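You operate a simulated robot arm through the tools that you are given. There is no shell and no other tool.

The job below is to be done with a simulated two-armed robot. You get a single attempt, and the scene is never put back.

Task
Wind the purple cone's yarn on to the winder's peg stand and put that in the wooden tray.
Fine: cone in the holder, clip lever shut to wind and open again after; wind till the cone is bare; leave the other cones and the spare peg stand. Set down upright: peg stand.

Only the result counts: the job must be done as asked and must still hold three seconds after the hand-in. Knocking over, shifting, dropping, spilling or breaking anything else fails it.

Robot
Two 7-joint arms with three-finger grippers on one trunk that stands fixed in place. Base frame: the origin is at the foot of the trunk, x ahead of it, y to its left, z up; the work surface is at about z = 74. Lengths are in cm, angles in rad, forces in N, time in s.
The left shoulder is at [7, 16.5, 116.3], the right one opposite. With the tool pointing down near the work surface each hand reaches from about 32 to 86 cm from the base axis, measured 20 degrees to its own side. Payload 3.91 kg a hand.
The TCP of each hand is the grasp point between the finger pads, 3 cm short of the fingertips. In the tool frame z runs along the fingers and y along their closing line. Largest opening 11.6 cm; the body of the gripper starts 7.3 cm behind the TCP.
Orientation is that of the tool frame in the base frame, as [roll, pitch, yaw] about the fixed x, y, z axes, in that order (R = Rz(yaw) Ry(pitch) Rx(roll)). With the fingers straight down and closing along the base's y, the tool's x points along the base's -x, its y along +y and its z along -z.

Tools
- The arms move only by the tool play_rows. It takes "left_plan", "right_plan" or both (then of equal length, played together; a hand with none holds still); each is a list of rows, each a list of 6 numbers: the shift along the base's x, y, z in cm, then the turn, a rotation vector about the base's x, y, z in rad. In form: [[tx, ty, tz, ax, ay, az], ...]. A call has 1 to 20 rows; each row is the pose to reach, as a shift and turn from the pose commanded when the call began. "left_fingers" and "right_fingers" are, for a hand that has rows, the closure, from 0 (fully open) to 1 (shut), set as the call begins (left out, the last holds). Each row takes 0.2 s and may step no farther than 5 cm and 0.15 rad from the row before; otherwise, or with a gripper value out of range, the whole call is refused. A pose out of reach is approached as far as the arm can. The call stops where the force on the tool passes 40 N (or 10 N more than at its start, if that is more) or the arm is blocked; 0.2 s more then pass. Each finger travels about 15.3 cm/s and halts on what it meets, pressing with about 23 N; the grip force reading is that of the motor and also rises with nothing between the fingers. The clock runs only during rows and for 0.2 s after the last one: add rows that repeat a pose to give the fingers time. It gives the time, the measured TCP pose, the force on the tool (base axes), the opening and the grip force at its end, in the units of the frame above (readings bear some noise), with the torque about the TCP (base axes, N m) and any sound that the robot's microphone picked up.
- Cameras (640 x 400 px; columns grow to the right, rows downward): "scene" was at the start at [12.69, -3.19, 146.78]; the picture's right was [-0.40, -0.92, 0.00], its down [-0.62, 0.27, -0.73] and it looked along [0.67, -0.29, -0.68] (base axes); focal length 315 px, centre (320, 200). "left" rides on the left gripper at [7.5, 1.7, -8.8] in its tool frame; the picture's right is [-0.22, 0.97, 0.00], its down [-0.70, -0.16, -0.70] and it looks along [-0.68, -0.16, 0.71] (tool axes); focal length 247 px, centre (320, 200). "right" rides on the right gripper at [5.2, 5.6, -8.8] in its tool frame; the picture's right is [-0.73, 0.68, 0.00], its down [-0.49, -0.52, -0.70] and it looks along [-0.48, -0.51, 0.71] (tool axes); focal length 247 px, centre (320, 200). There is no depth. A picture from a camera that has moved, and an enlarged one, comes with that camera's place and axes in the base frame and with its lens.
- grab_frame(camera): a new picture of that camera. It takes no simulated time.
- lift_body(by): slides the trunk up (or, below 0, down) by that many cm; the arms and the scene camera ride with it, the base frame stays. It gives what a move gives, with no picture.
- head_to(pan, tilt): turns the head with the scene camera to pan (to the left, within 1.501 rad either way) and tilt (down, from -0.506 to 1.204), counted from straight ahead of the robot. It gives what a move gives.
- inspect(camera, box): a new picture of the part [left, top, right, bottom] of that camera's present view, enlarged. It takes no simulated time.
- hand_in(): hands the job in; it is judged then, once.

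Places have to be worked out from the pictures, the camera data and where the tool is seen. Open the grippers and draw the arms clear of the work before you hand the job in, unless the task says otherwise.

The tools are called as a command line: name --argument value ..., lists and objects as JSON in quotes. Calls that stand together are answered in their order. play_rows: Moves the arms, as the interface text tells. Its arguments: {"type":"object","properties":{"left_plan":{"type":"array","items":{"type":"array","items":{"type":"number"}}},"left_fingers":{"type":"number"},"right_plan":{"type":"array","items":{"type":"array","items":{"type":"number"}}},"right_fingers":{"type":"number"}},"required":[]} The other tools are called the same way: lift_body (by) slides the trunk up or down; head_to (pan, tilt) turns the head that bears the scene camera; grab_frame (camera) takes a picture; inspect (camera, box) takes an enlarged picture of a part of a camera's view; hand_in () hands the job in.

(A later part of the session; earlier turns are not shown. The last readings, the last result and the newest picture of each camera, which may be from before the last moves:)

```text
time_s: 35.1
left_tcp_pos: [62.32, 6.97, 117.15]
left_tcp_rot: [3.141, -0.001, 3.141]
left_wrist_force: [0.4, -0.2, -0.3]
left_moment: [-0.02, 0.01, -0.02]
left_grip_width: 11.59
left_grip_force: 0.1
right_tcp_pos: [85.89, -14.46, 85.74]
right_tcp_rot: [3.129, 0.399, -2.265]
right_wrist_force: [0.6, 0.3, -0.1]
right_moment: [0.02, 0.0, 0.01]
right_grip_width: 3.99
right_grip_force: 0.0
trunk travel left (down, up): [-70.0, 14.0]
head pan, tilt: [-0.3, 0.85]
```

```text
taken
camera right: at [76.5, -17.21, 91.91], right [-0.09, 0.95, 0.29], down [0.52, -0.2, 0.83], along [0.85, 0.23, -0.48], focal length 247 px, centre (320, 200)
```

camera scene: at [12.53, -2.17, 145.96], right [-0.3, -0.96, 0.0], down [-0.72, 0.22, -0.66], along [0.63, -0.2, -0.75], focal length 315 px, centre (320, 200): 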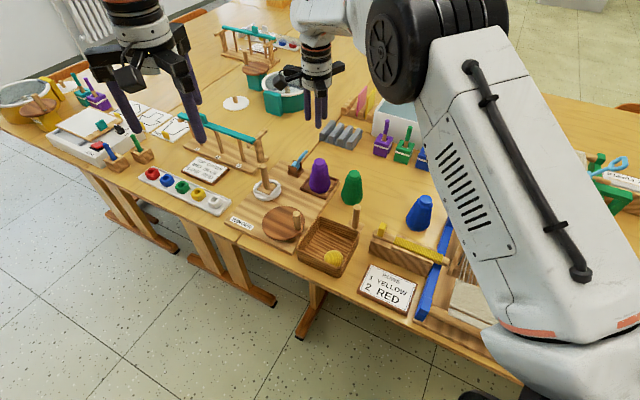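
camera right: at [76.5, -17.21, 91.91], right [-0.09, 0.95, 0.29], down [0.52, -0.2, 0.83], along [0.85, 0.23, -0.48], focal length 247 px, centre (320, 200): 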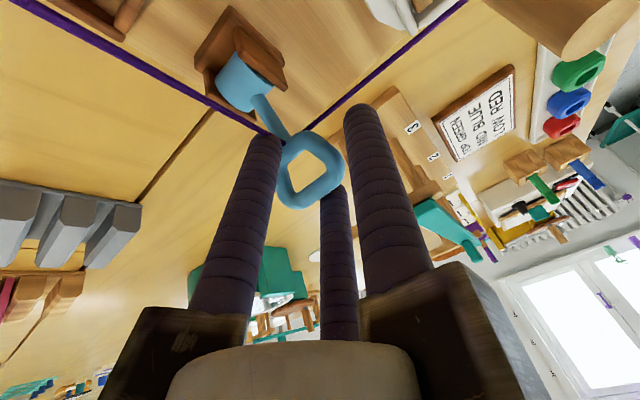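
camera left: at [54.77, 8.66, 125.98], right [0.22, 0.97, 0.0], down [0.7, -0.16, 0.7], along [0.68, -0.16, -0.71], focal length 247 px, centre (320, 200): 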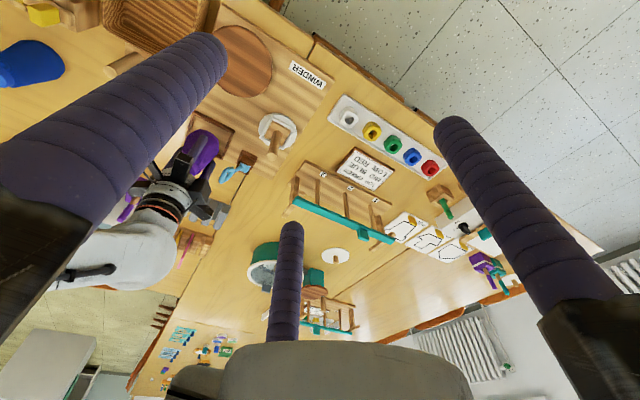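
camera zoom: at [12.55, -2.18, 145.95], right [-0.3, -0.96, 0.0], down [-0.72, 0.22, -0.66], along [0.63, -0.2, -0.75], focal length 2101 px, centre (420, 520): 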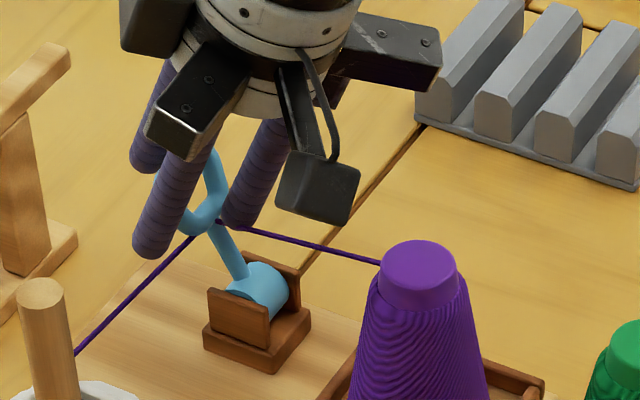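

The lever is now ~28° past vertical (mirror of where it began). One more small nudge to feel for the end stop.

play_rows --right_plan '[[0.2, 0.23, 0, 0, 0, 0], [0.38, 0.46, 0, 0, 0, 0], [0.38, 0.46, 0, 0, 0, 0]]'

inspect --camera "scene" --box '[280, 122, 330, 182]'

inspect --camera "right" --box '[180, 0, 400, 220]'

```text
time_s: 36.0
left_tcp_pos: [62.19, 6.97, 117.37]
left_tcp_rot: [3.141, 0.0, 3.141]
left_wrist_force: [-0.7, -0.4, 0.5]
left_moment: [-0.03, -0.03, 0.01]
left_grip_width: 11.63
left_grip_force: 0.0
right_tcp_pos: [86.18, -14.18, 85.85]
right_tcp_rot: [3.132, 0.4, -2.265]
right_wrist_force: [-5.8, -9.5, 2.6]
right_moment: [-0.34, 0.29, -0.14]
right_grip_width: 4.42
right_grip_force: 3.7
trunk travel left (down, up): [-70.0, 14.0]
head pan, tilt: [-0.3, 0.85]
```

```text
6.67 times, centred on (305, 152) of scene
camera zoom: at [12.41, -2.28, 145.97], right [-0.3, -0.95, 0.0], down [-0.72, 0.22, -0.66], along [0.63, -0.2, -0.75], focal length 2101 px, centre (420, 520)
```

zoom: 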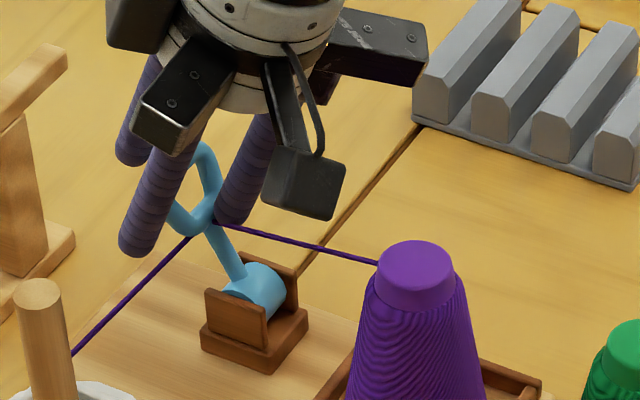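

```text
1.82 times, centred on (290, 110) of right
camera zoom: at [76.84, -16.87, 92.0], right [-0.09, 0.95, 0.29], down [0.52, -0.2, 0.83], along [0.85, 0.23, -0.48], focal length 449 px, centre (374, 364)
```

zoom: 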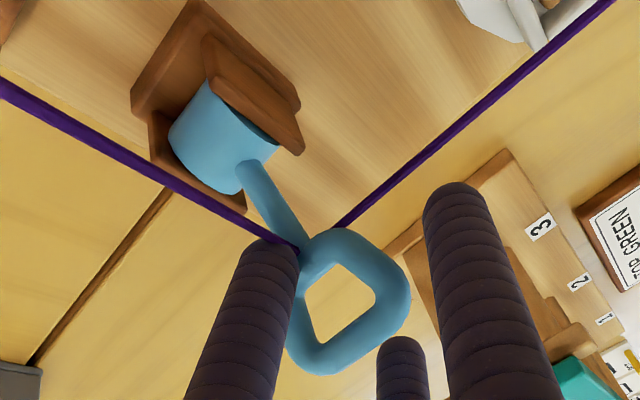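

That's the end stop (11 N), lever fully shut. I'll open the fingers wide to free the ring, then withdraw straight up so nothing drags the lever back.

play_rows --right_plan '[[-0.15, -0.18, 0, 0, 0, 0], [-0.15, -0.18, 0, 0, 0, 0], [-0.15, -0.18, 0, 0, 0, 0]]' --right_fingers 0.353

inspect --camera "scene" --box '[270, 112, 340, 182]'

inspect --camera "right" --box '[140, 0, 460, 250]'

```text
time_s: 36.8
left_tcp_pos: [62.29, 7.02, 117.12]
left_tcp_rot: [-3.141, 0.001, 3.141]
left_wrist_force: [0.1, 0.1, -0.6]
left_moment: [-0.01, 0.0, 0.03]
left_grip_width: 11.59
left_grip_force: 0.0
right_tcp_pos: [86.16, -14.04, 85.75]
right_tcp_rot: [3.128, 0.398, -2.265]
right_wrist_force: [0.3, -0.3, -0.2]
right_moment: [-0.02, -0.02, 0.01]
right_grip_width: 7.49
right_grip_force: 0.1
trunk travel left (down, up): [-70.0, 14.0]
head pan, tilt: [-0.3, 0.85]
```

```text
5.71 times, centred on (305, 147) of scene
camera zoom: at [12.6, -2.13, 145.95], right [-0.3, -0.96, 0.0], down [-0.72, 0.22, -0.66], along [0.63, -0.2, -0.75], focal length 1801 px, centre (406, 503)
```

zoom: 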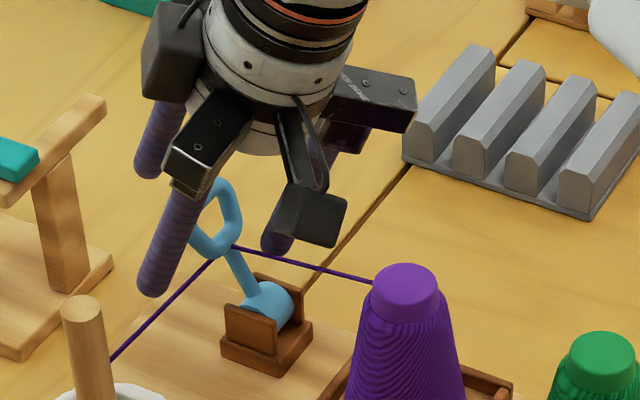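

```text
1.60 times, centred on (300, 125) of right
camera zoom: at [76.78, -16.89, 91.94], right [-0.09, 0.95, 0.29], down [0.52, -0.2, 0.83], along [0.85, 0.23, -0.48], focal length 395 px, centre (352, 320)
```

zoom: 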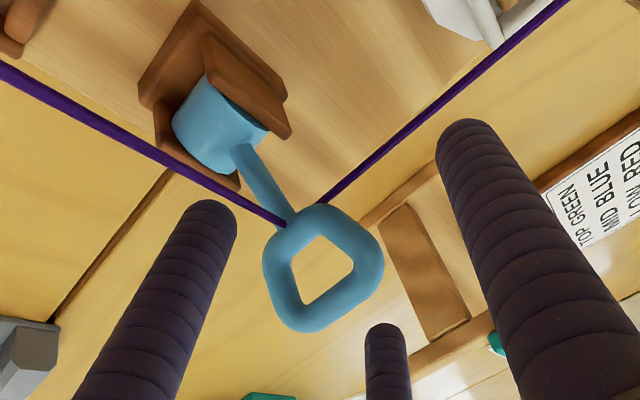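

Fingers are clear all around the ring. Withdrawing straight up.

play_rows --right_plan '[[0, 0, 2, 0, 0, 0], [0, 0, 4, 0, 0, 0], [0, 0, 7, 0, 0, 0], [-1, -1, 10, 0, 0, 0], [-2, -2, 13, 0, 0, 0], [-2, -2, 13, 0, 0, 0]]'

inspect --camera "scene" --box '[240, 120, 352, 240]'

grab_frame --camera "right"

```text
time_s: 38.1
left_tcp_pos: [62.26, 6.97, 117.23]
left_tcp_rot: [-3.141, 0.001, -3.141]
left_wrist_force: [1.0, 0.1, 0.2]
left_moment: [-0.04, 0.0, 0.02]
left_grip_width: 11.58
left_grip_force: 0.0
right_tcp_pos: [84.18, -16.01, 98.66]
right_tcp_rot: [3.127, 0.398, -2.264]
right_wrist_force: [0.3, -0.4, -1.1]
right_moment: [-0.03, 0.02, 0.04]
right_grip_width: 7.51
right_grip_force: 0.1
trunk travel left (down, up): [-70.0, 14.0]
head pan, tilt: [-0.3, 0.85]
```

```text
3.33 times, centred on (296, 180) of scene
camera zoom: at [12.66, -2.13, 145.94], right [-0.3, -0.96, 0.0], down [-0.72, 0.22, -0.66], along [0.63, -0.2, -0.75], focal length 1050 px, centre (400, 267)
```

zoom: 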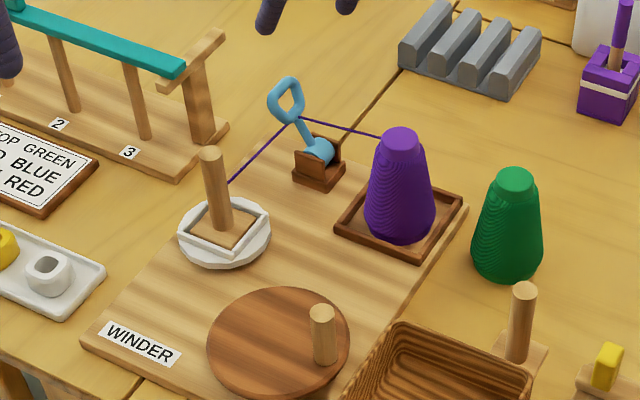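

```text
taken
camera right: at [74.75, -18.88, 104.88], right [-0.09, 0.95, 0.29], down [0.52, -0.2, 0.83], along [0.85, 0.23, -0.48], focal length 247 px, centre (320, 200)
```

right: 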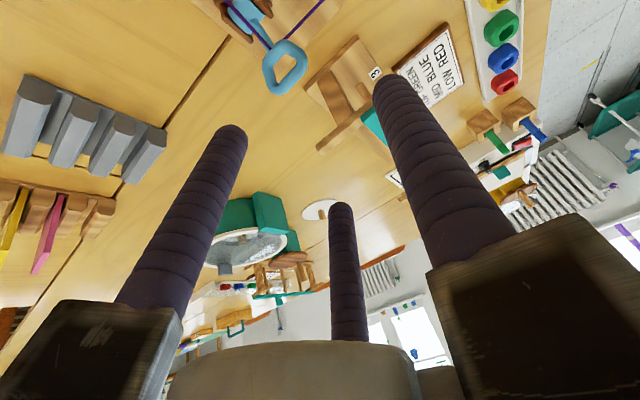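

The clip is shut with the thread running cone → clip → peg. Next I'll bring the right hand upright over the crank handle and measure it.

play_rows --right_plan '[[-3, 0.5, 1, -0.08, 0.06, 0], [-7, 1.3, 1, -0.16, 0.125, 0], [-11, 2.2, 1, -0.24, 0.19, 0], [-15, 3, 0, -0.315, 0.247, 0], [-19, 4, -2, -0.315, 0.247, 0], [-21.4, 4.5, -4, -0.315, 0.247, 0], [-21.4, 4.5, -4, -0.315, 0.247, 0]]' --right_fingers 0.4

grab_frame --camera "right"

grab_frame --camera "scene"

inspect --camera "scene" --box '[240, 180, 320, 250]'

```text
time_s: 39.8
left_tcp_pos: [62.23, 7.02, 117.23]
left_tcp_rot: [3.141, 0.002, 3.141]
left_wrist_force: [-0.3, -0.4, -0.2]
left_moment: [-0.01, -0.01, -0.02]
left_grip_width: 11.61
left_grip_force: 0.1
right_tcp_pos: [62.79, -11.62, 94.89]
right_tcp_rot: [3.139, -0.002, -2.264]
right_wrist_force: [0.3, -0.6, -0.5]
right_moment: [-0.05, 0.0, -0.01]
right_grip_width: 6.97
right_grip_force: 0.1
trunk travel left (down, up): [-70.0, 14.0]
head pan, tilt: [-0.3, 0.85]
```

```text
taken
camera right: at [55.29, -12.14, 103.8], right [-0.06, 1.0, 0.0], down [0.71, 0.04, 0.7], along [0.7, 0.04, -0.72], focal length 247 px, centre (320, 200)
```

right: 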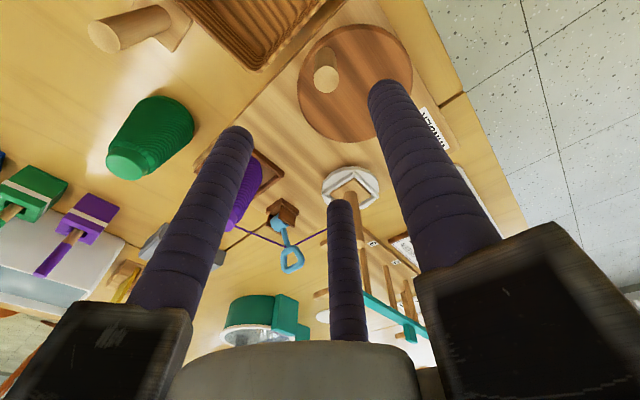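

```text
taken
camera scene: at [12.57, -2.15, 145.95], right [-0.3, -0.96, 0.0], down [-0.72, 0.22, -0.66], along [0.63, -0.2, -0.75], focal length 315 px, centre (320, 200)
```

scene: 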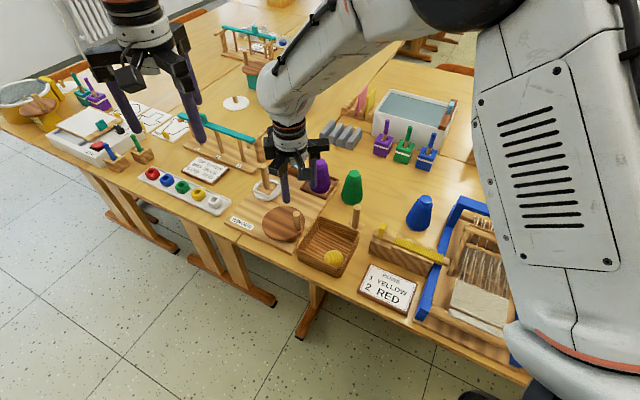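

```text
5.71 times, centred on (280, 215) of scene
camera zoom: at [12.57, -2.15, 145.95], right [-0.3, -0.96, 0.0], down [-0.72, 0.22, -0.66], along [0.63, -0.2, -0.75], focal length 1801 px, centre (549, 114)
```

zoom: 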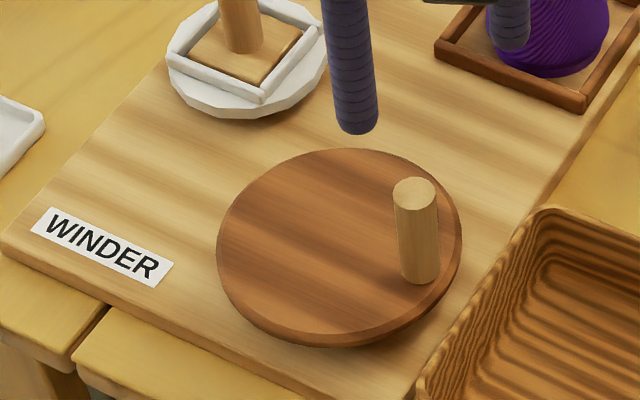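

I'll zoom the right camera on the disc and handle for a second measurement.

inspect --camera "right" --box '[280, 0, 440, 160]'

inspect --camera "left" --box '[180, 0, 340, 120]'

```text
2.50 times, centred on (360, 80) of right
camera zoom: at [55.29, -12.14, 103.8], right [-0.06, 1.0, 0.0], down [0.71, 0.04, 0.7], along [0.7, 0.04, -0.72], focal length 617 px, centre (220, 500)
```

zoom: 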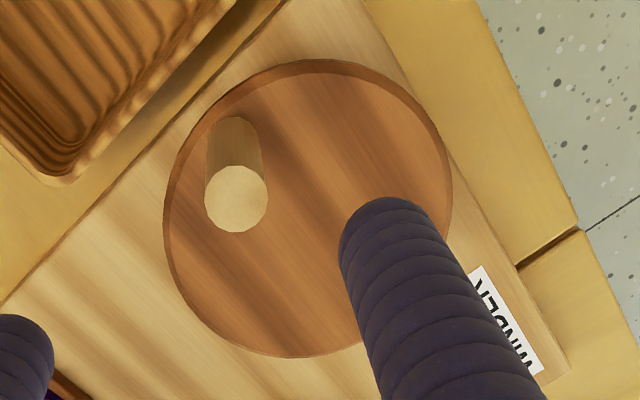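

```text
3.33 times, centred on (260, 60) of left
camera zoom: at [54.78, 8.66, 125.97], right [0.22, 0.97, 0.0], down [0.7, -0.16, 0.7], along [0.68, -0.16, -0.71], focal length 823 px, centre (520, 667)
```

zoom: 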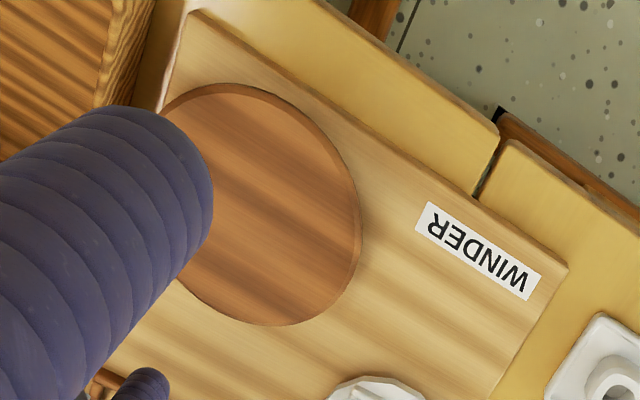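

Both cameras agree: disc centre ≈ (65.6,-8.05), handle ≈ (62.2,-11.25) with top z≈83.5, crank radius ≈ 4.65. Descending around the handle.

play_rows --right_plan '[[-0.55, 0.4, -3, 0, 0, 0], [-0.55, 0.4, -7, 0, 0, 0], [-0.55, 0.4, -9, 0, 0, 0], [-0.55, 0.4, -9, 0, 0, 0]]' --right_fingers 0.6

inspect --camera "right" --box '[200, 0, 440, 200]'

inspect --camera "scene" --box '[250, 150, 330, 250]'

```text
time_s: 40.8
left_tcp_pos: [62.22, 7.09, 117.44]
left_tcp_rot: [3.141, 0.0, 3.142]
left_wrist_force: [0.1, 0.7, 0.4]
left_moment: [0.01, 0.03, 0.05]
left_grip_width: 11.62
left_grip_force: 0.1
right_tcp_pos: [62.15, -11.39, 85.76]
right_tcp_rot: [3.142, -0.002, -2.261]
right_wrist_force: [1.0, 0.6, 0.9]
right_moment: [-0.02, 0.04, 0.02]
right_grip_width: 4.67
right_grip_force: 0.0
trunk travel left (down, up): [-70.0, 14.0]
head pan, tilt: [-0.3, 0.85]
```

```text
2.00 times, centred on (320, 100) of right
camera zoom: at [54.66, -11.73, 94.66], right [-0.06, 1.0, 0.0], down [0.71, 0.04, 0.7], along [0.7, 0.04, -0.71], focal length 494 px, centre (320, 400)
```

zoom: 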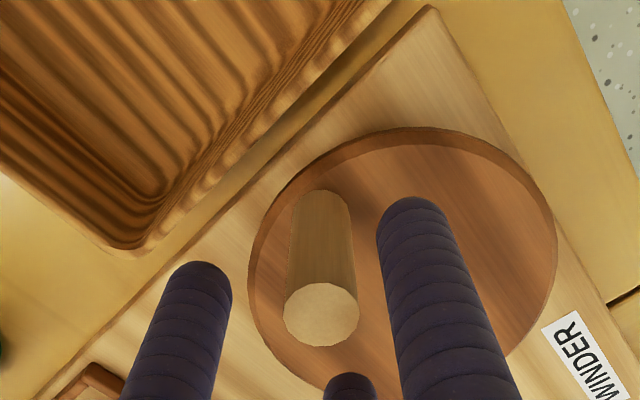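

```text
4.00 times, centred on (290, 200) of scene
camera zoom: at [12.53, -2.14, 145.96], right [-0.3, -0.96, 0.0], down [-0.72, 0.22, -0.66], along [0.63, -0.2, -0.75], focal length 1260 px, centre (440, 200)
```

zoom: 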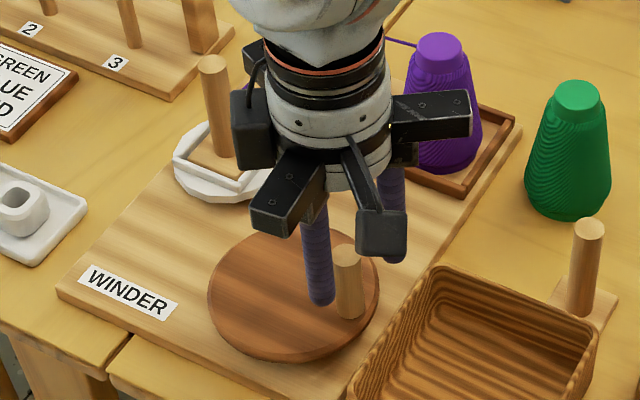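

The handle top is centred between the three fingertips. Lowering to TCP z≈81 and closing on it.

play_rows --right_plan '[[0.1, 0.13, -2, 0, 0, 0], [0.1, 0.13, -4, 0, 0, 0], [0.1, 0.13, -4.7, 0, 0, 0], [0.1, 0.13, -4.7, 0, 0, 0]]'

play_rows --right_plan '[[0, 0, 0, 0, 0, 0], [0, 0, 0, 0, 0, 0], [0, 0, 0, 0, 0, 0]]' --right_fingers 1.0

inspect --camera "scene" --box '[250, 150, 330, 250]'

grab_frame --camera "right"

```text
time_s: 41.8
left_tcp_pos: [62.0, 6.97, 117.48]
left_tcp_rot: [3.141, 0.002, -3.141]
left_wrist_force: [-0.7, 0.2, -0.2]
left_moment: [0.03, 0.02, 0.02]
left_grip_width: 11.58
left_grip_force: 0.1
right_tcp_pos: [62.36, -11.22, 81.59]
right_tcp_rot: [-3.135, 0.005, -2.264]
right_wrist_force: [2.3, -1.2, 35.6]
right_moment: [0.61, 0.79, -0.09]
right_grip_width: 4.53
right_grip_force: 0.0
trunk travel left (down, up): [-70.0, 14.0]
head pan, tilt: [-0.3, 0.85]
```

```text
time_s: 42.2
left_tcp_pos: [61.78, 6.88, 117.47]
left_tcp_rot: [-3.141, 0.003, -3.14]
left_wrist_force: [0.7, -0.1, 0.2]
left_moment: [0.02, -0.02, 0.0]
left_grip_width: 11.59
left_grip_force: 0.1
right_tcp_pos: [62.12, -11.38, 81.55]
right_tcp_rot: [-3.139, 0.001, -2.264]
right_wrist_force: [-13.4, -3.4, 30.9]
right_moment: [-0.06, 1.83, 0.33]
right_grip_width: 2.17
right_grip_force: 45.5
trunk travel left (down, up): [-70.0, 14.0]
head pan, tilt: [-0.3, 0.85]
stopped in row 2 (right hand): the force on the tool passed its limit at 47 N (the readings are from after the stop); the commanded pose is now the measured one
```

```text
4.00 times, centred on (290, 200) of scene
camera zoom: at [12.05, -2.23, 145.99], right [-0.3, -0.95, 0.0], down [-0.72, 0.22, -0.66], along [0.63, -0.2, -0.75], focal length 1260 px, centre (440, 200)
```

zoom: 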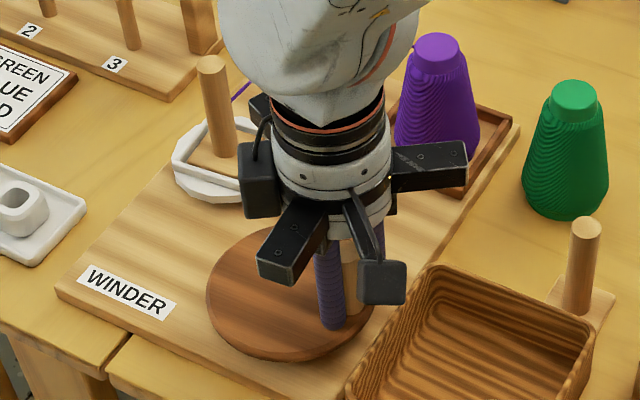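

```text
taken
camera right: at [54.56, -11.75, 90.44], right [-0.06, 1.0, 0.0], down [0.71, 0.04, 0.7], along [0.7, 0.04, -0.71], focal length 247 px, centre (320, 200)
```

right: 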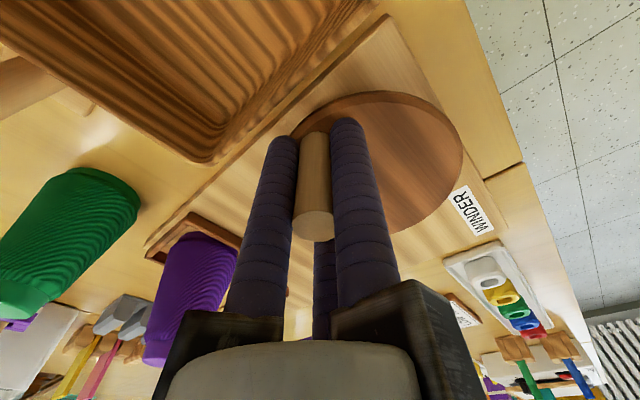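

The fingertips touched the disc (its top is really at z≈78.5), so I'll open slightly, rise 0.8 cm and re-grip.

play_rows --right_plan '[[0, 0, 0, 0, 0, 0], [0, 0, 0.4, 0, 0, 0], [0, 0, 0.9, 0, 0, 0], [0, 0, 0.9, 0, 0, 0]]' --right_fingers 0.7

play_rows --right_plan '[[0, 0, 0, 0, 0, 0], [0, 0, 0, 0, 0, 0], [0, 0, 0, 0, 0, 0]]' --right_fingers 1.0

inspect --camera "scene" --box '[250, 150, 330, 250]'

```text
time_s: 43.2
left_tcp_pos: [62.16, 7.0, 117.17]
left_tcp_rot: [3.141, 0.001, 3.141]
left_wrist_force: [-0.2, -0.5, 1.1]
left_moment: [-0.02, 0.01, 0.02]
left_grip_width: 11.58
left_grip_force: 0.1
right_tcp_pos: [62.26, -11.19, 82.12]
right_tcp_rot: [3.14, 0.0, -2.265]
right_wrist_force: [0.8, 0.1, 0.2]
right_moment: [-0.02, 0.01, -0.03]
right_grip_width: 3.49
right_grip_force: 0.0
trunk travel left (down, up): [-70.0, 14.0]
head pan, tilt: [-0.3, 0.85]
```

```text
time_s: 44.0
left_tcp_pos: [62.33, 7.09, 117.17]
left_tcp_rot: [3.141, 0.0, 3.14]
left_wrist_force: [0.0, 0.2, 0.9]
left_moment: [-0.01, 0.0, -0.02]
left_grip_width: 11.6
left_grip_force: 0.1
right_tcp_pos: [62.35, -11.21, 82.16]
right_tcp_rot: [3.141, -0.003, -2.264]
right_wrist_force: [0.2, 0.1, -5.4]
right_moment: [-1.96, -0.85, 0.0]
right_grip_width: 2.25
right_grip_force: 45.4
trunk travel left (down, up): [-70.0, 14.0]
head pan, tilt: [-0.3, 0.85]
```

```text
4.00 times, centred on (290, 200) of scene
camera zoom: at [12.6, -2.13, 145.94], right [-0.3, -0.96, 0.0], down [-0.72, 0.22, -0.66], along [0.63, -0.2, -0.75], focal length 1260 px, centre (440, 200)
```

zoom: 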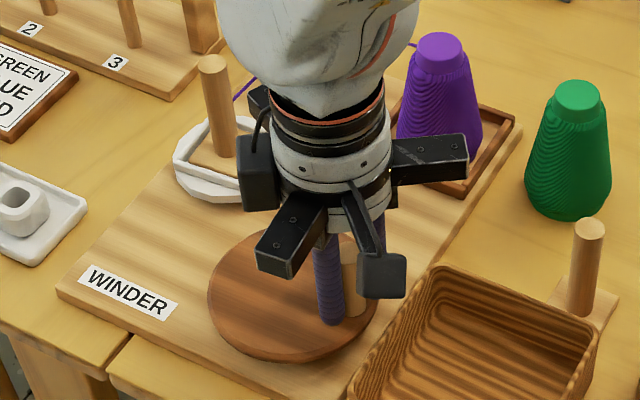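

Gripped on the handle. I'll try a first small arc (about 40° counter-clockwise) and use the forces and measured path to refine the crank circle.

play_rows --right_plan '[[0.3, -0.23, 0, 0, 0, 0], [0.594, -0.436, 0, 0, 0, 0], [0.92, -0.62, 0, 0, 0, 0], [1.251, -0.765, 0, 0, 0, 0], [1.251, -0.765, 0, 0, 0, 0]]'

inspect --camera "scene" --box '[250, 130, 350, 250]'

```text
time_s: 45.2
left_tcp_pos: [62.35, 6.93, 117.32]
left_tcp_rot: [-3.141, 0.0, 3.142]
left_wrist_force: [-0.5, 0.9, 0.1]
left_moment: [0.0, 0.04, 0.0]
left_grip_width: 11.6
left_grip_force: 0.1
right_tcp_pos: [63.64, -12.06, 82.12]
right_tcp_rot: [3.14, -0.001, -2.265]
right_wrist_force: [-2.8, -7.4, -10.6]
right_moment: [-2.26, -0.46, 0.06]
right_grip_width: 2.25
right_grip_force: 45.1
trunk travel left (down, up): [-70.0, 14.0]
head pan, tilt: [-0.3, 0.85]
```

```text
3.33 times, centred on (300, 190) of scene
camera zoom: at [12.63, -2.26, 145.94], right [-0.3, -0.96, 0.0], down [-0.72, 0.22, -0.66], along [0.63, -0.2, -0.75], focal length 1050 px, centre (387, 233)
```

zoom: 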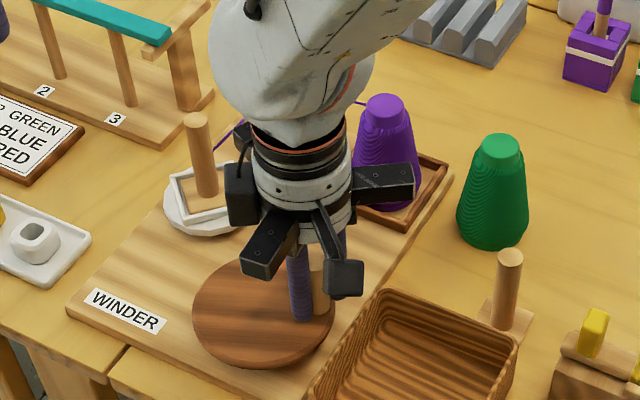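

The handle follows; the force suggests a slightly larger circle. Continuing another 70° with the refined centre (65.6,-8.05), r≈4.53.

play_rows --right_plan '[[0.75, -0.4, 0, 0, 0, 0], [1.53, -0.56, 0, 0, 0, 0], [2.32, -0.57, 0, 0, 0, 0], [3.1, -0.45, 0, 0, 0, 0], [3.84, -0.19, 0, 0, 0, 0], [4.53, 0.19, 0, 0, 0, 0], [5.15, 0.69, 0, 0, 0, 0], [5.15, 0.69, 0, 0, 0, 0]]'

inspect --camera "scene" --box '[250, 130, 350, 250]'

grab_frame --camera "right"

```text
time_s: 47.0
left_tcp_pos: [62.01, 7.36, 117.3]
left_tcp_rot: [-3.14, 0.002, 3.14]
left_wrist_force: [0.0, -0.4, 0.4]
left_moment: [0.02, 0.0, 0.03]
left_grip_width: 11.62
left_grip_force: 0.1
right_tcp_pos: [68.48, -11.09, 81.96]
right_tcp_rot: [3.141, -0.001, -2.261]
right_wrist_force: [-20.6, 20.8, -6.9]
right_moment: [-1.57, -0.63, -0.13]
right_grip_width: 2.26
right_grip_force: 44.5
trunk travel left (down, up): [-70.0, 14.0]
head pan, tilt: [-0.3, 0.85]
```

```text
3.33 times, centred on (300, 190) of scene
camera zoom: at [12.33, -1.83, 145.98], right [-0.3, -0.96, 0.0], down [-0.72, 0.22, -0.66], along [0.63, -0.2, -0.75], focal length 1050 px, centre (387, 233)
```

zoom: 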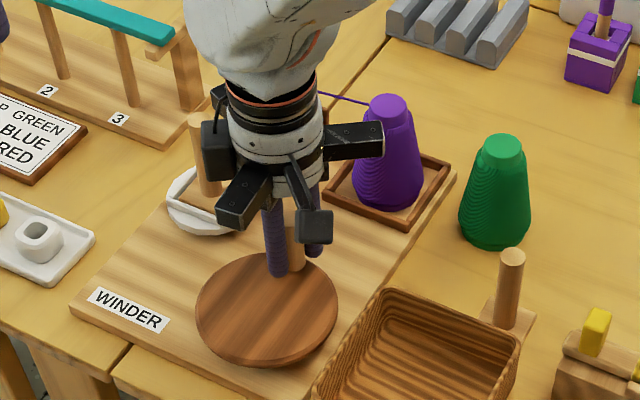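

```text
taken
camera right: at [61.07, -11.49, 90.97], right [-0.06, 1.0, 0.0], down [0.72, 0.04, 0.7], along [0.7, 0.04, -0.72], focal length 247 px, centre (320, 200)
```

right: 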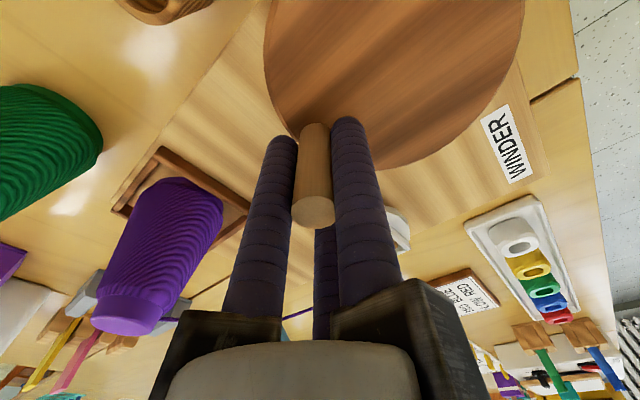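

Fitting the three measured points gives centre ≈ (65.33,-7.95), r≈4.44. I'll crank on half a turn with that circle and check the forces.

play_rows --right_plan '[[0.69, 1.44, 0, 0, 0, 0], [1.09, 2.93, 0, 0, 0, 0], [0.96, 4.47, 0, 0, 0, 0], [0.31, 5.87, 0, 0, 0, 0], [-0.78, 6.96, 0, 0, 0, 0], [-2.18, 7.61, 0, 0, 0, 0], [-3.72, 7.74, 0, 0, 0, 0], [-3.72, 7.74, 0, 0, 0, 0]]'

inspect --camera "scene" --box '[240, 130, 360, 250]'

```text
time_s: 48.8
left_tcp_pos: [62.23, 7.11, 117.16]
left_tcp_rot: [-3.139, 0.001, 3.141]
left_wrist_force: [-0.7, 0.6, 1.1]
left_moment: [0.01, -0.02, 0.01]
left_grip_width: 11.62
left_grip_force: 0.0
right_tcp_pos: [65.14, -3.33, 81.98]
right_tcp_rot: [-3.142, 0.001, -2.261]
right_wrist_force: [0.1, 6.7, -5.3]
right_moment: [-1.83, -1.42, -0.05]
right_grip_width: 2.25
right_grip_force: 44.4
trunk travel left (down, up): [-70.0, 14.0]
head pan, tilt: [-0.3, 0.85]
```

```text
3.33 times, centred on (300, 190) of scene
camera zoom: at [12.62, -2.01, 145.95], right [-0.3, -0.96, 0.0], down [-0.72, 0.22, -0.66], along [0.63, -0.2, -0.75], focal length 1050 px, centre (387, 233)
```

zoom: 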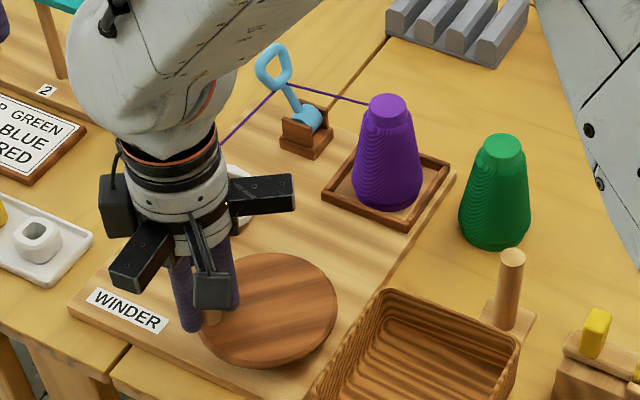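

Forces are low; refit centre (65.3,-7.87), r=4.51. Now a full turn plus 40° in one call, to see whether the yarn transfers in this direction.

play_rows --right_plan '[[-1.546, -0.253, 0, 0, 0, 0], [-2.829, -1.151, 0, 0, 0, 0], [-3.727, -2.434, 0, 0, 0, 0], [-4.133, -3.947, 0, 0, 0, 0], [-3.996, -5.507, 0, 0, 0, 0], [-3.334, -6.927, 0, 0, 0, 0], [-2.227, -8.034, 0, 0, 0, 0], [-0.807, -8.696, 0, 0, 0, 0], [0.753, -8.833, 0, 0, 0, 0], [2.266, -8.427, 0, 0, 0, 0], [3.549, -7.529, 0, 0, 0, 0], [4.447, -6.246, 0, 0, 0, 0], [4.853, -4.733, 0, 0, 0, 0], [4.716, -3.173, 0, 0, 0, 0], [4.054, -1.753, 0, 0, 0, 0], [2.947, -0.645, 0, 0, 0, 0], [1.527, 0.016, 0, 0, 0, 0], [-0.033, 0.153, 0, 0, 0, 0], [-1.546, -0.253, 0, 0, 0, 0], [-2.829, -1.151, 0, 0, 0, 0]]'

inspect --camera "scene" --box '[240, 130, 360, 250]'

inspect --camera "left" --box '[170, 60, 330, 200]'

```text
time_s: 53.0
left_tcp_pos: [62.07, 6.99, 117.34]
left_tcp_rot: [3.141, 0.001, -3.141]
left_wrist_force: [-0.4, -0.3, 0.3]
left_moment: [0.01, -0.01, 0.02]
left_grip_width: 11.63
left_grip_force: 0.1
right_tcp_pos: [62.13, -4.76, 82.19]
right_tcp_rot: [-3.141, 0.005, -2.264]
right_wrist_force: [3.0, -4.3, 17.2]
right_moment: [-0.35, -0.34, 0.05]
right_grip_width: 2.25
right_grip_force: 45.0
trunk travel left (down, up): [-70.0, 14.0]
head pan, tilt: [-0.3, 0.85]
```

```text
3.33 times, centred on (300, 190) of scene
camera zoom: at [12.4, -2.21, 145.97], right [-0.3, -0.96, 0.0], down [-0.72, 0.22, -0.66], along [0.63, -0.19, -0.75], focal length 1050 px, centre (387, 233)
```

zoom: 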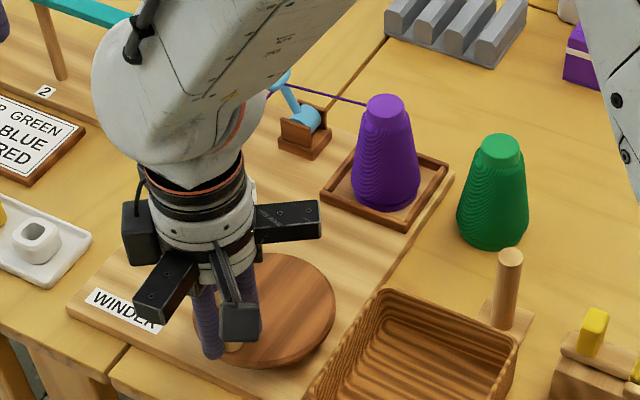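

```text
2.86 times, centred on (250, 130) of left
camera zoom: at [54.63, 8.62, 126.07], right [0.22, 0.97, 0.0], down [0.7, -0.16, 0.7], along [0.68, -0.16, -0.71], focal length 706 px, centre (520, 400)
```

zoom: 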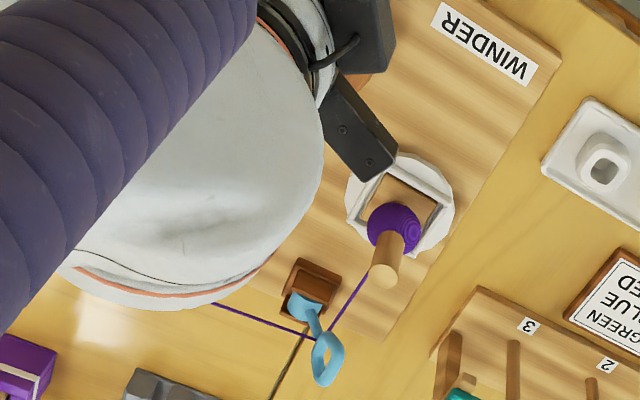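

Yarn is building up on the peg, so this direction works. Continuing with 1.5 turns per call.

play_rows --right_plan '[[-1.099, -1.796, 0.1, 0, 0, 0], [-1.264, -3.895, 0.1, 0, 0, 0], [-0.459, -5.841, 0.1, 0, 0, 0], [1.142, -7.208, 0.1, 0, 0, 0], [3.19, -7.7, 0.1, 0, 0, 0], [5.238, -7.208, 0.1, 0, 0, 0], [6.839, -5.841, 0.1, 0, 0, 0], [7.644, -3.895, 0.1, 0, 0, 0], [7.479, -1.796, 0.1, 0, 0, 0], [6.379, -0.001, 0.1, 0, 0, 0], [4.584, 1.099, 0.1, 0, 0, 0], [2.485, 1.264, 0.1, 0, 0, 0], [0.539, 0.459, 0.1, 0, 0, 0], [-0.828, -1.142, 0.1, 0, 0, 0], [-1.32, -3.19, 0.1, 0, 0, 0], [-0.828, -5.238, 0.1, 0, 0, 0], [0.539, -6.839, 0.1, 0, 0, 0], [2.485, -7.644, 0.1, 0, 0, 0], [4.584, -7.479, 0.1, 0, 0, 0], [6.379, -6.379, 0.1, 0, 0, 0]]'

inspect --camera "scene" --box '[240, 130, 360, 250]'

inspect --camera "left" --box '[170, 60, 330, 200]'

```text
time_s: 57.2
left_tcp_pos: [62.32, 7.2, 117.15]
left_tcp_rot: [-3.14, -0.002, 3.141]
left_wrist_force: [0.2, 0.8, 0.0]
left_moment: [-0.01, 0.0, -0.01]
left_grip_width: 11.61
left_grip_force: 0.0
right_tcp_pos: [68.6, -10.73, 82.19]
right_tcp_rot: [3.141, 0.001, -2.262]
right_wrist_force: [-3.3, 3.8, -20.6]
right_moment: [-1.69, -1.87, -0.06]
right_grip_width: 2.18
right_grip_force: 44.7
trunk travel left (down, up): [-70.0, 14.0]
head pan, tilt: [-0.3, 0.85]
```

```text
3.33 times, centred on (300, 190) of scene
camera zoom: at [12.73, -1.99, 145.94], right [-0.3, -0.96, 0.0], down [-0.72, 0.22, -0.66], along [0.63, -0.2, -0.75], focal length 1050 px, centre (387, 233)
```

zoom: 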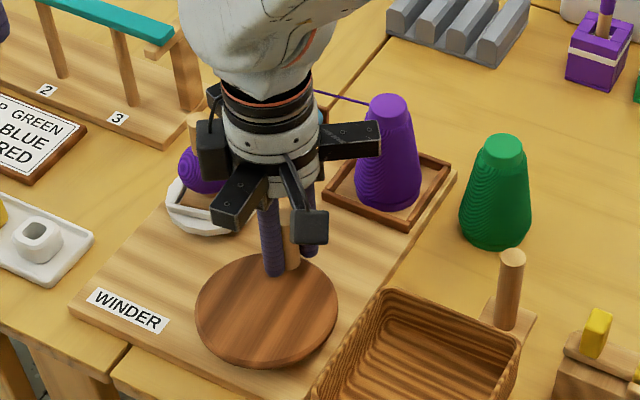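

```text
2.86 times, centred on (250, 130) of left
camera zoom: at [54.91, 8.84, 125.92], right [0.22, 0.97, 0.0], down [0.7, -0.16, 0.7], along [0.68, -0.16, -0.71], focal length 706 px, centre (520, 400)
```

zoom: 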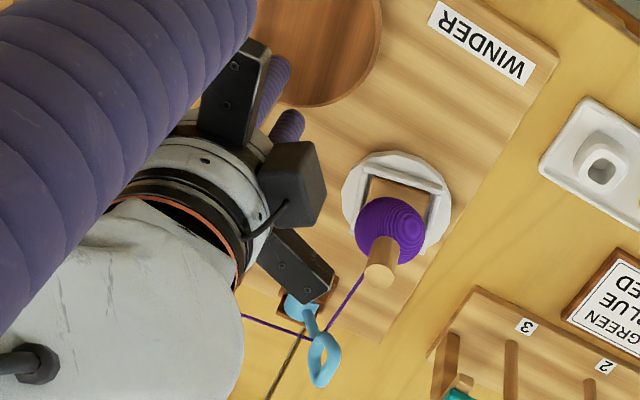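

The ball on the peg grows and the cone thins. Next 1.5 turns.

play_rows --right_plan '[[1.099, 1.796, -0.08, 0, 0, 0], [1.264, 3.895, -0.08, 0, 0, 0], [0.459, 5.841, -0.08, 0, 0, 0], [-1.142, 7.208, -0.08, 0, 0, 0], [-3.19, 7.7, -0.08, 0, 0, 0], [-5.238, 7.208, -0.08, 0, 0, 0], [-6.839, 5.841, -0.08, 0, 0, 0], [-7.644, 3.895, -0.08, 0, 0, 0], [-7.479, 1.796, -0.08, 0, 0, 0], [-6.379, 0.001, -0.08, 0, 0, 0], [-4.584, -1.099, -0.08, 0, 0, 0], [-2.485, -1.264, -0.08, 0, 0, 0], [-0.539, -0.459, -0.08, 0, 0, 0], [0.828, 1.142, -0.08, 0, 0, 0], [1.32, 3.19, -0.08, 0, 0, 0], [0.828, 5.238, -0.08, 0, 0, 0], [-0.539, 6.839, -0.08, 0, 0, 0], [-2.485, 7.644, -0.08, 0, 0, 0], [-4.584, 7.479, -0.08, 0, 0, 0], [-6.379, 6.379, -0.08, 0, 0, 0]]'

inspect --camera "scene" --box '[240, 130, 360, 250]'

inspect --camera "left" --box '[170, 60, 330, 200]'

```text
time_s: 61.4
left_tcp_pos: [62.21, 7.17, 117.31]
left_tcp_rot: [3.141, 0.0, -3.142]
left_wrist_force: [0.3, 0.5, -0.7]
left_moment: [0.0, -0.01, 0.0]
left_grip_width: 11.58
left_grip_force: 0.0
right_tcp_pos: [62.16, -4.54, 82.02]
right_tcp_rot: [-3.14, 0.001, -2.263]
right_wrist_force: [-3.6, 5.0, 0.5]
right_moment: [-2.33, -1.05, -0.03]
right_grip_width: 2.11
right_grip_force: 44.4
trunk travel left (down, up): [-70.0, 14.0]
head pan, tilt: [-0.3, 0.85]
```

```text
3.33 times, centred on (300, 190) of scene
camera zoom: at [12.47, -2.06, 145.96], right [-0.29, -0.96, 0.0], down [-0.72, 0.22, -0.66], along [0.63, -0.2, -0.75], focal length 1050 px, centre (387, 233)
```

zoom: 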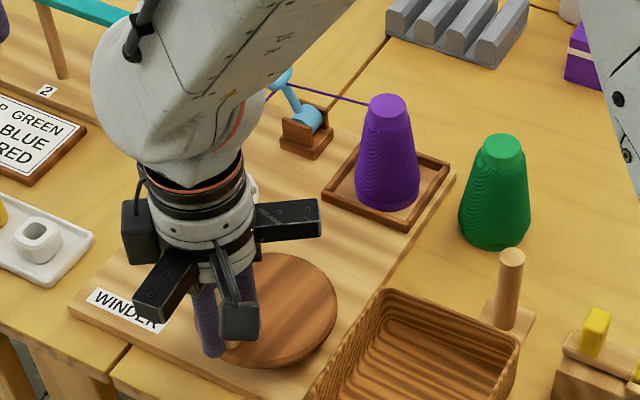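

```text
2.86 times, centred on (250, 130) of left
camera zoom: at [54.68, 8.79, 126.03], right [0.22, 0.97, 0.0], down [0.7, -0.16, 0.7], along [0.68, -0.16, -0.71], focal length 706 px, centre (520, 400)
```

zoom: 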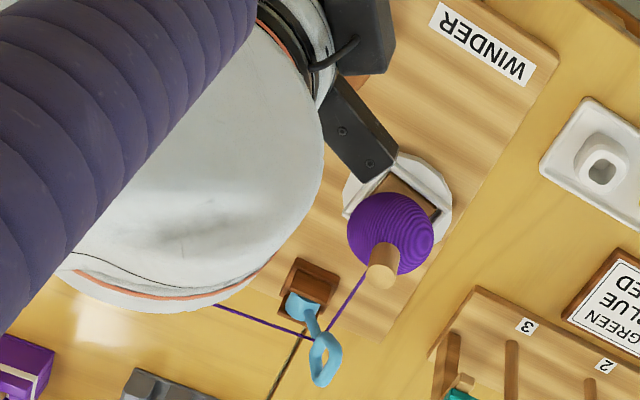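

Continuing to wind: next 1.5 turns.

play_rows --right_plan '[[-1.099, -1.796, 0, 0, 0, 0], [-1.264, -3.895, 0, 0, 0, 0], [-0.459, -5.841, 0, 0, 0, 0], [1.142, -7.208, 0, 0, 0, 0], [3.19, -7.7, 0, 0, 0, 0], [5.238, -7.208, 0, 0, 0, 0], [6.839, -5.841, 0, 0, 0, 0], [7.644, -3.895, 0, 0, 0, 0], [7.479, -1.796, 0, 0, 0, 0], [6.379, -0.001, 0, 0, 0, 0], [4.584, 1.099, 0, 0, 0, 0], [2.485, 1.264, 0, 0, 0, 0], [0.539, 0.459, 0, 0, 0, 0], [-0.828, -1.142, 0, 0, 0, 0], [-1.32, -3.19, 0, 0, 0, 0], [-0.828, -5.238, 0, 0, 0, 0], [0.539, -6.839, 0, 0, 0, 0], [2.485, -7.644, 0, 0, 0, 0], [4.584, -7.479, 0, 0, 0, 0], [6.379, -6.379, 0, 0, 0, 0]]'

inspect --camera "scene" --box '[240, 130, 360, 250]'

inspect --camera "left" --box '[170, 60, 330, 200]'

```text
time_s: 65.6
left_tcp_pos: [62.12, 7.26, 117.23]
left_tcp_rot: [-3.141, 0.002, 3.14]
left_wrist_force: [-0.5, -0.8, 0.4]
left_moment: [-0.01, 0.0, 0.0]
left_grip_width: 11.62
left_grip_force: 0.1
right_tcp_pos: [68.35, -10.67, 82.09]
right_tcp_rot: [3.137, -0.001, -2.263]
right_wrist_force: [-9.8, 7.8, -7.5]
right_moment: [-0.7, -1.92, 0.02]
right_grip_width: 1.82
right_grip_force: 45.2
trunk travel left (down, up): [-70.0, 14.0]
head pan, tilt: [-0.3, 0.85]
```

```text
3.33 times, centred on (300, 190) of scene
camera zoom: at [12.47, -1.9, 145.94], right [-0.29, -0.96, 0.0], down [-0.72, 0.22, -0.66], along [0.63, -0.2, -0.75], focal length 1050 px, centre (387, 233)
```

zoom: 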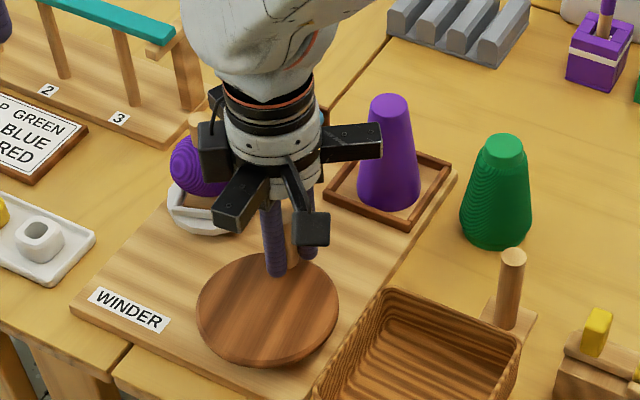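

```text
2.86 times, centred on (250, 130) of left
camera zoom: at [54.67, 8.84, 126.0], right [0.22, 0.97, 0.0], down [0.7, -0.16, 0.7], along [0.68, -0.16, -0.71], focal length 706 px, centre (520, 400)
```

zoom: 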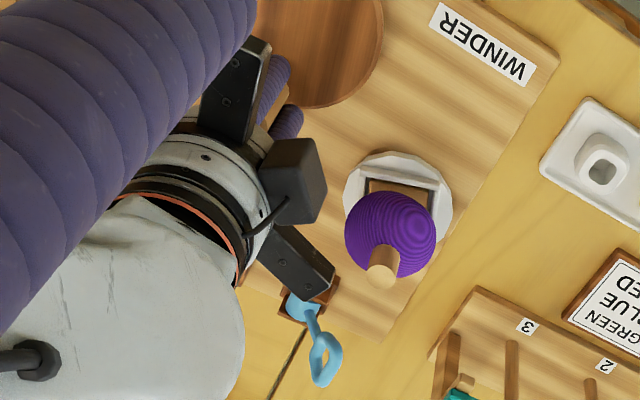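

The thread is gone and the cone looks smooth; I'll zoom in to verify it's bare.

inspect --camera "scene" --box '[330, 150, 370, 200]'

inspect --camera "right" --box '[60, 100, 460, 350]'

inspect --camera "scene" --box '[280, 150, 330, 220]'

```text
8.00 times, centred on (350, 175) of scene
camera zoom: at [12.47, -1.9, 145.94], right [-0.29, -0.96, 0.0], down [-0.72, 0.22, -0.66], along [0.63, -0.2, -0.75], focal length 2521 px, centre (80, 400)
```

zoom: 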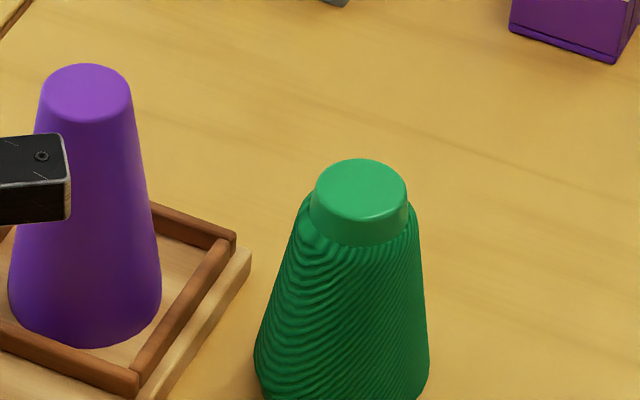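

```text
1.60 times, centred on (260, 225) of right
camera zoom: at [60.91, -11.18, 91.03], right [-0.06, 1.0, 0.0], down [0.72, 0.04, 0.7], along [0.7, 0.04, -0.72], focal length 395 px, centre (416, 160)
```

zoom: 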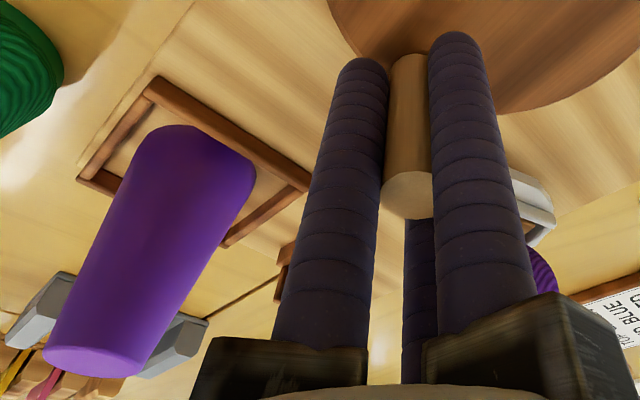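

```text
5.71 times, centred on (305, 185) of scene
camera zoom: at [12.47, -1.9, 145.94], right [-0.29, -0.96, 0.0], down [-0.72, 0.22, -0.66], along [0.63, -0.2, -0.75], focal length 1801 px, centre (406, 286)
```

zoom: 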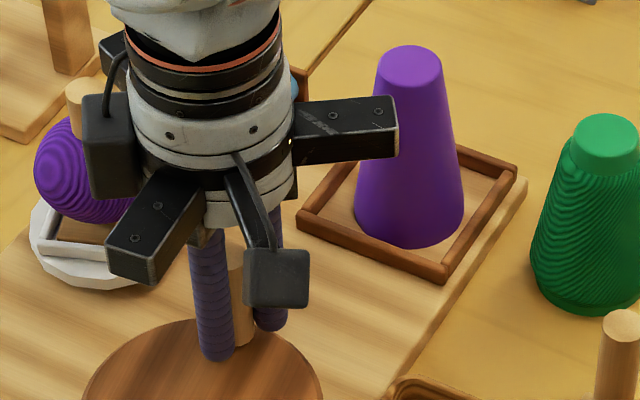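

The purple cone is bare. I'll open the fingers and lift straight off the handle.

play_rows --right_plan '[[0, 0, 0, 0, 0, 0], [0, 0, 0, 0, 0, 0], [0, 0, 0.5, 0, 0, 0], [0, 0, 0.5, 0, 0, 0]]' --right_fingers 0.58

play_rows --right_plan '[[0, 0, 3, 0, 0, 0], [0, 0, 7, 0, 0, 0], [0, 0, 11, 0, 0, 0], [0, 0, 15, 0, 0, 0], [0, 0, 15, 0, 0, 0]]'

grab_frame --camera "right"

inspect --camera "scene" --box '[240, 130, 360, 250]'

```text
time_s: 66.6
left_tcp_pos: [62.11, 7.03, 117.25]
left_tcp_rot: [3.141, 0.0, 3.141]
left_wrist_force: [0.1, 0.4, 0.2]
left_moment: [-0.03, 0.0, -0.02]
left_grip_width: 11.6
left_grip_force: 0.0
right_tcp_pos: [68.65, -11.12, 82.67]
right_tcp_rot: [3.141, 0.0, -2.264]
right_wrist_force: [-1.2, -0.5, -0.6]
right_moment: [-0.01, 0.02, -0.02]
right_grip_width: 4.84
right_grip_force: 0.0
trunk travel left (down, up): [-70.0, 14.0]
head pan, tilt: [-0.3, 0.85]
```

```text
time_s: 67.8
left_tcp_pos: [62.29, 7.04, 117.1]
left_tcp_rot: [3.14, -0.001, -3.14]
left_wrist_force: [-0.5, 0.2, -0.8]
left_moment: [0.02, 0.0, -0.01]
left_grip_width: 11.58
left_grip_force: 0.2
right_tcp_pos: [68.7, -11.01, 97.68]
right_tcp_rot: [3.14, 0.001, -2.263]
right_wrist_force: [0.0, 0.3, 0.1]
right_moment: [-0.01, 0.06, 0.01]
right_grip_width: 4.86
right_grip_force: 0.0
trunk travel left (down, up): [-70.0, 14.0]
head pan, tilt: [-0.3, 0.85]
```

```text
taken
camera right: at [61.27, -11.44, 106.52], right [-0.06, 1.0, 0.0], down [0.71, 0.04, 0.7], along [0.7, 0.04, -0.72], focal length 247 px, centre (320, 200)
```

right: 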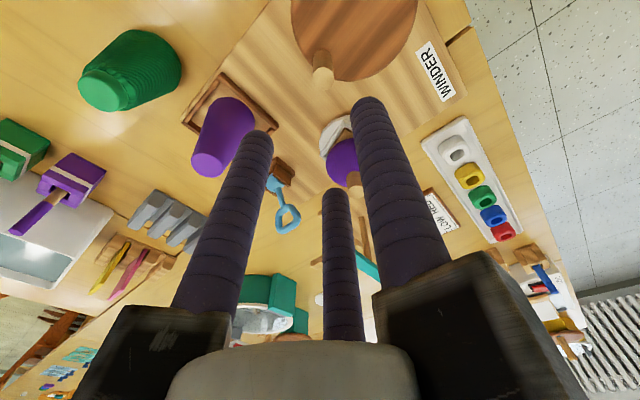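

```text
3.33 times, centred on (300, 190) of scene
camera zoom: at [12.64, -2.16, 145.94], right [-0.3, -0.96, 0.0], down [-0.72, 0.22, -0.66], along [0.63, -0.2, -0.75], focal length 1050 px, centre (387, 233)
```

zoom: 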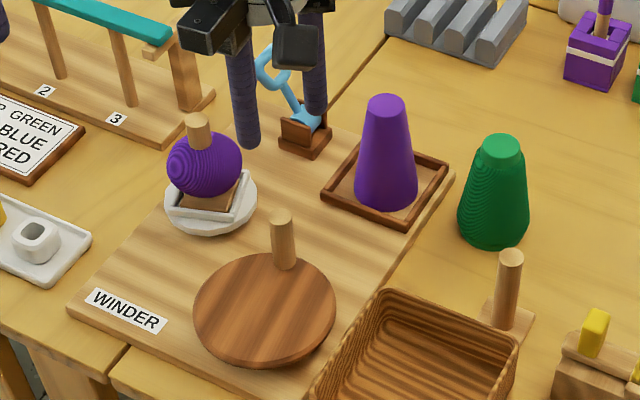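

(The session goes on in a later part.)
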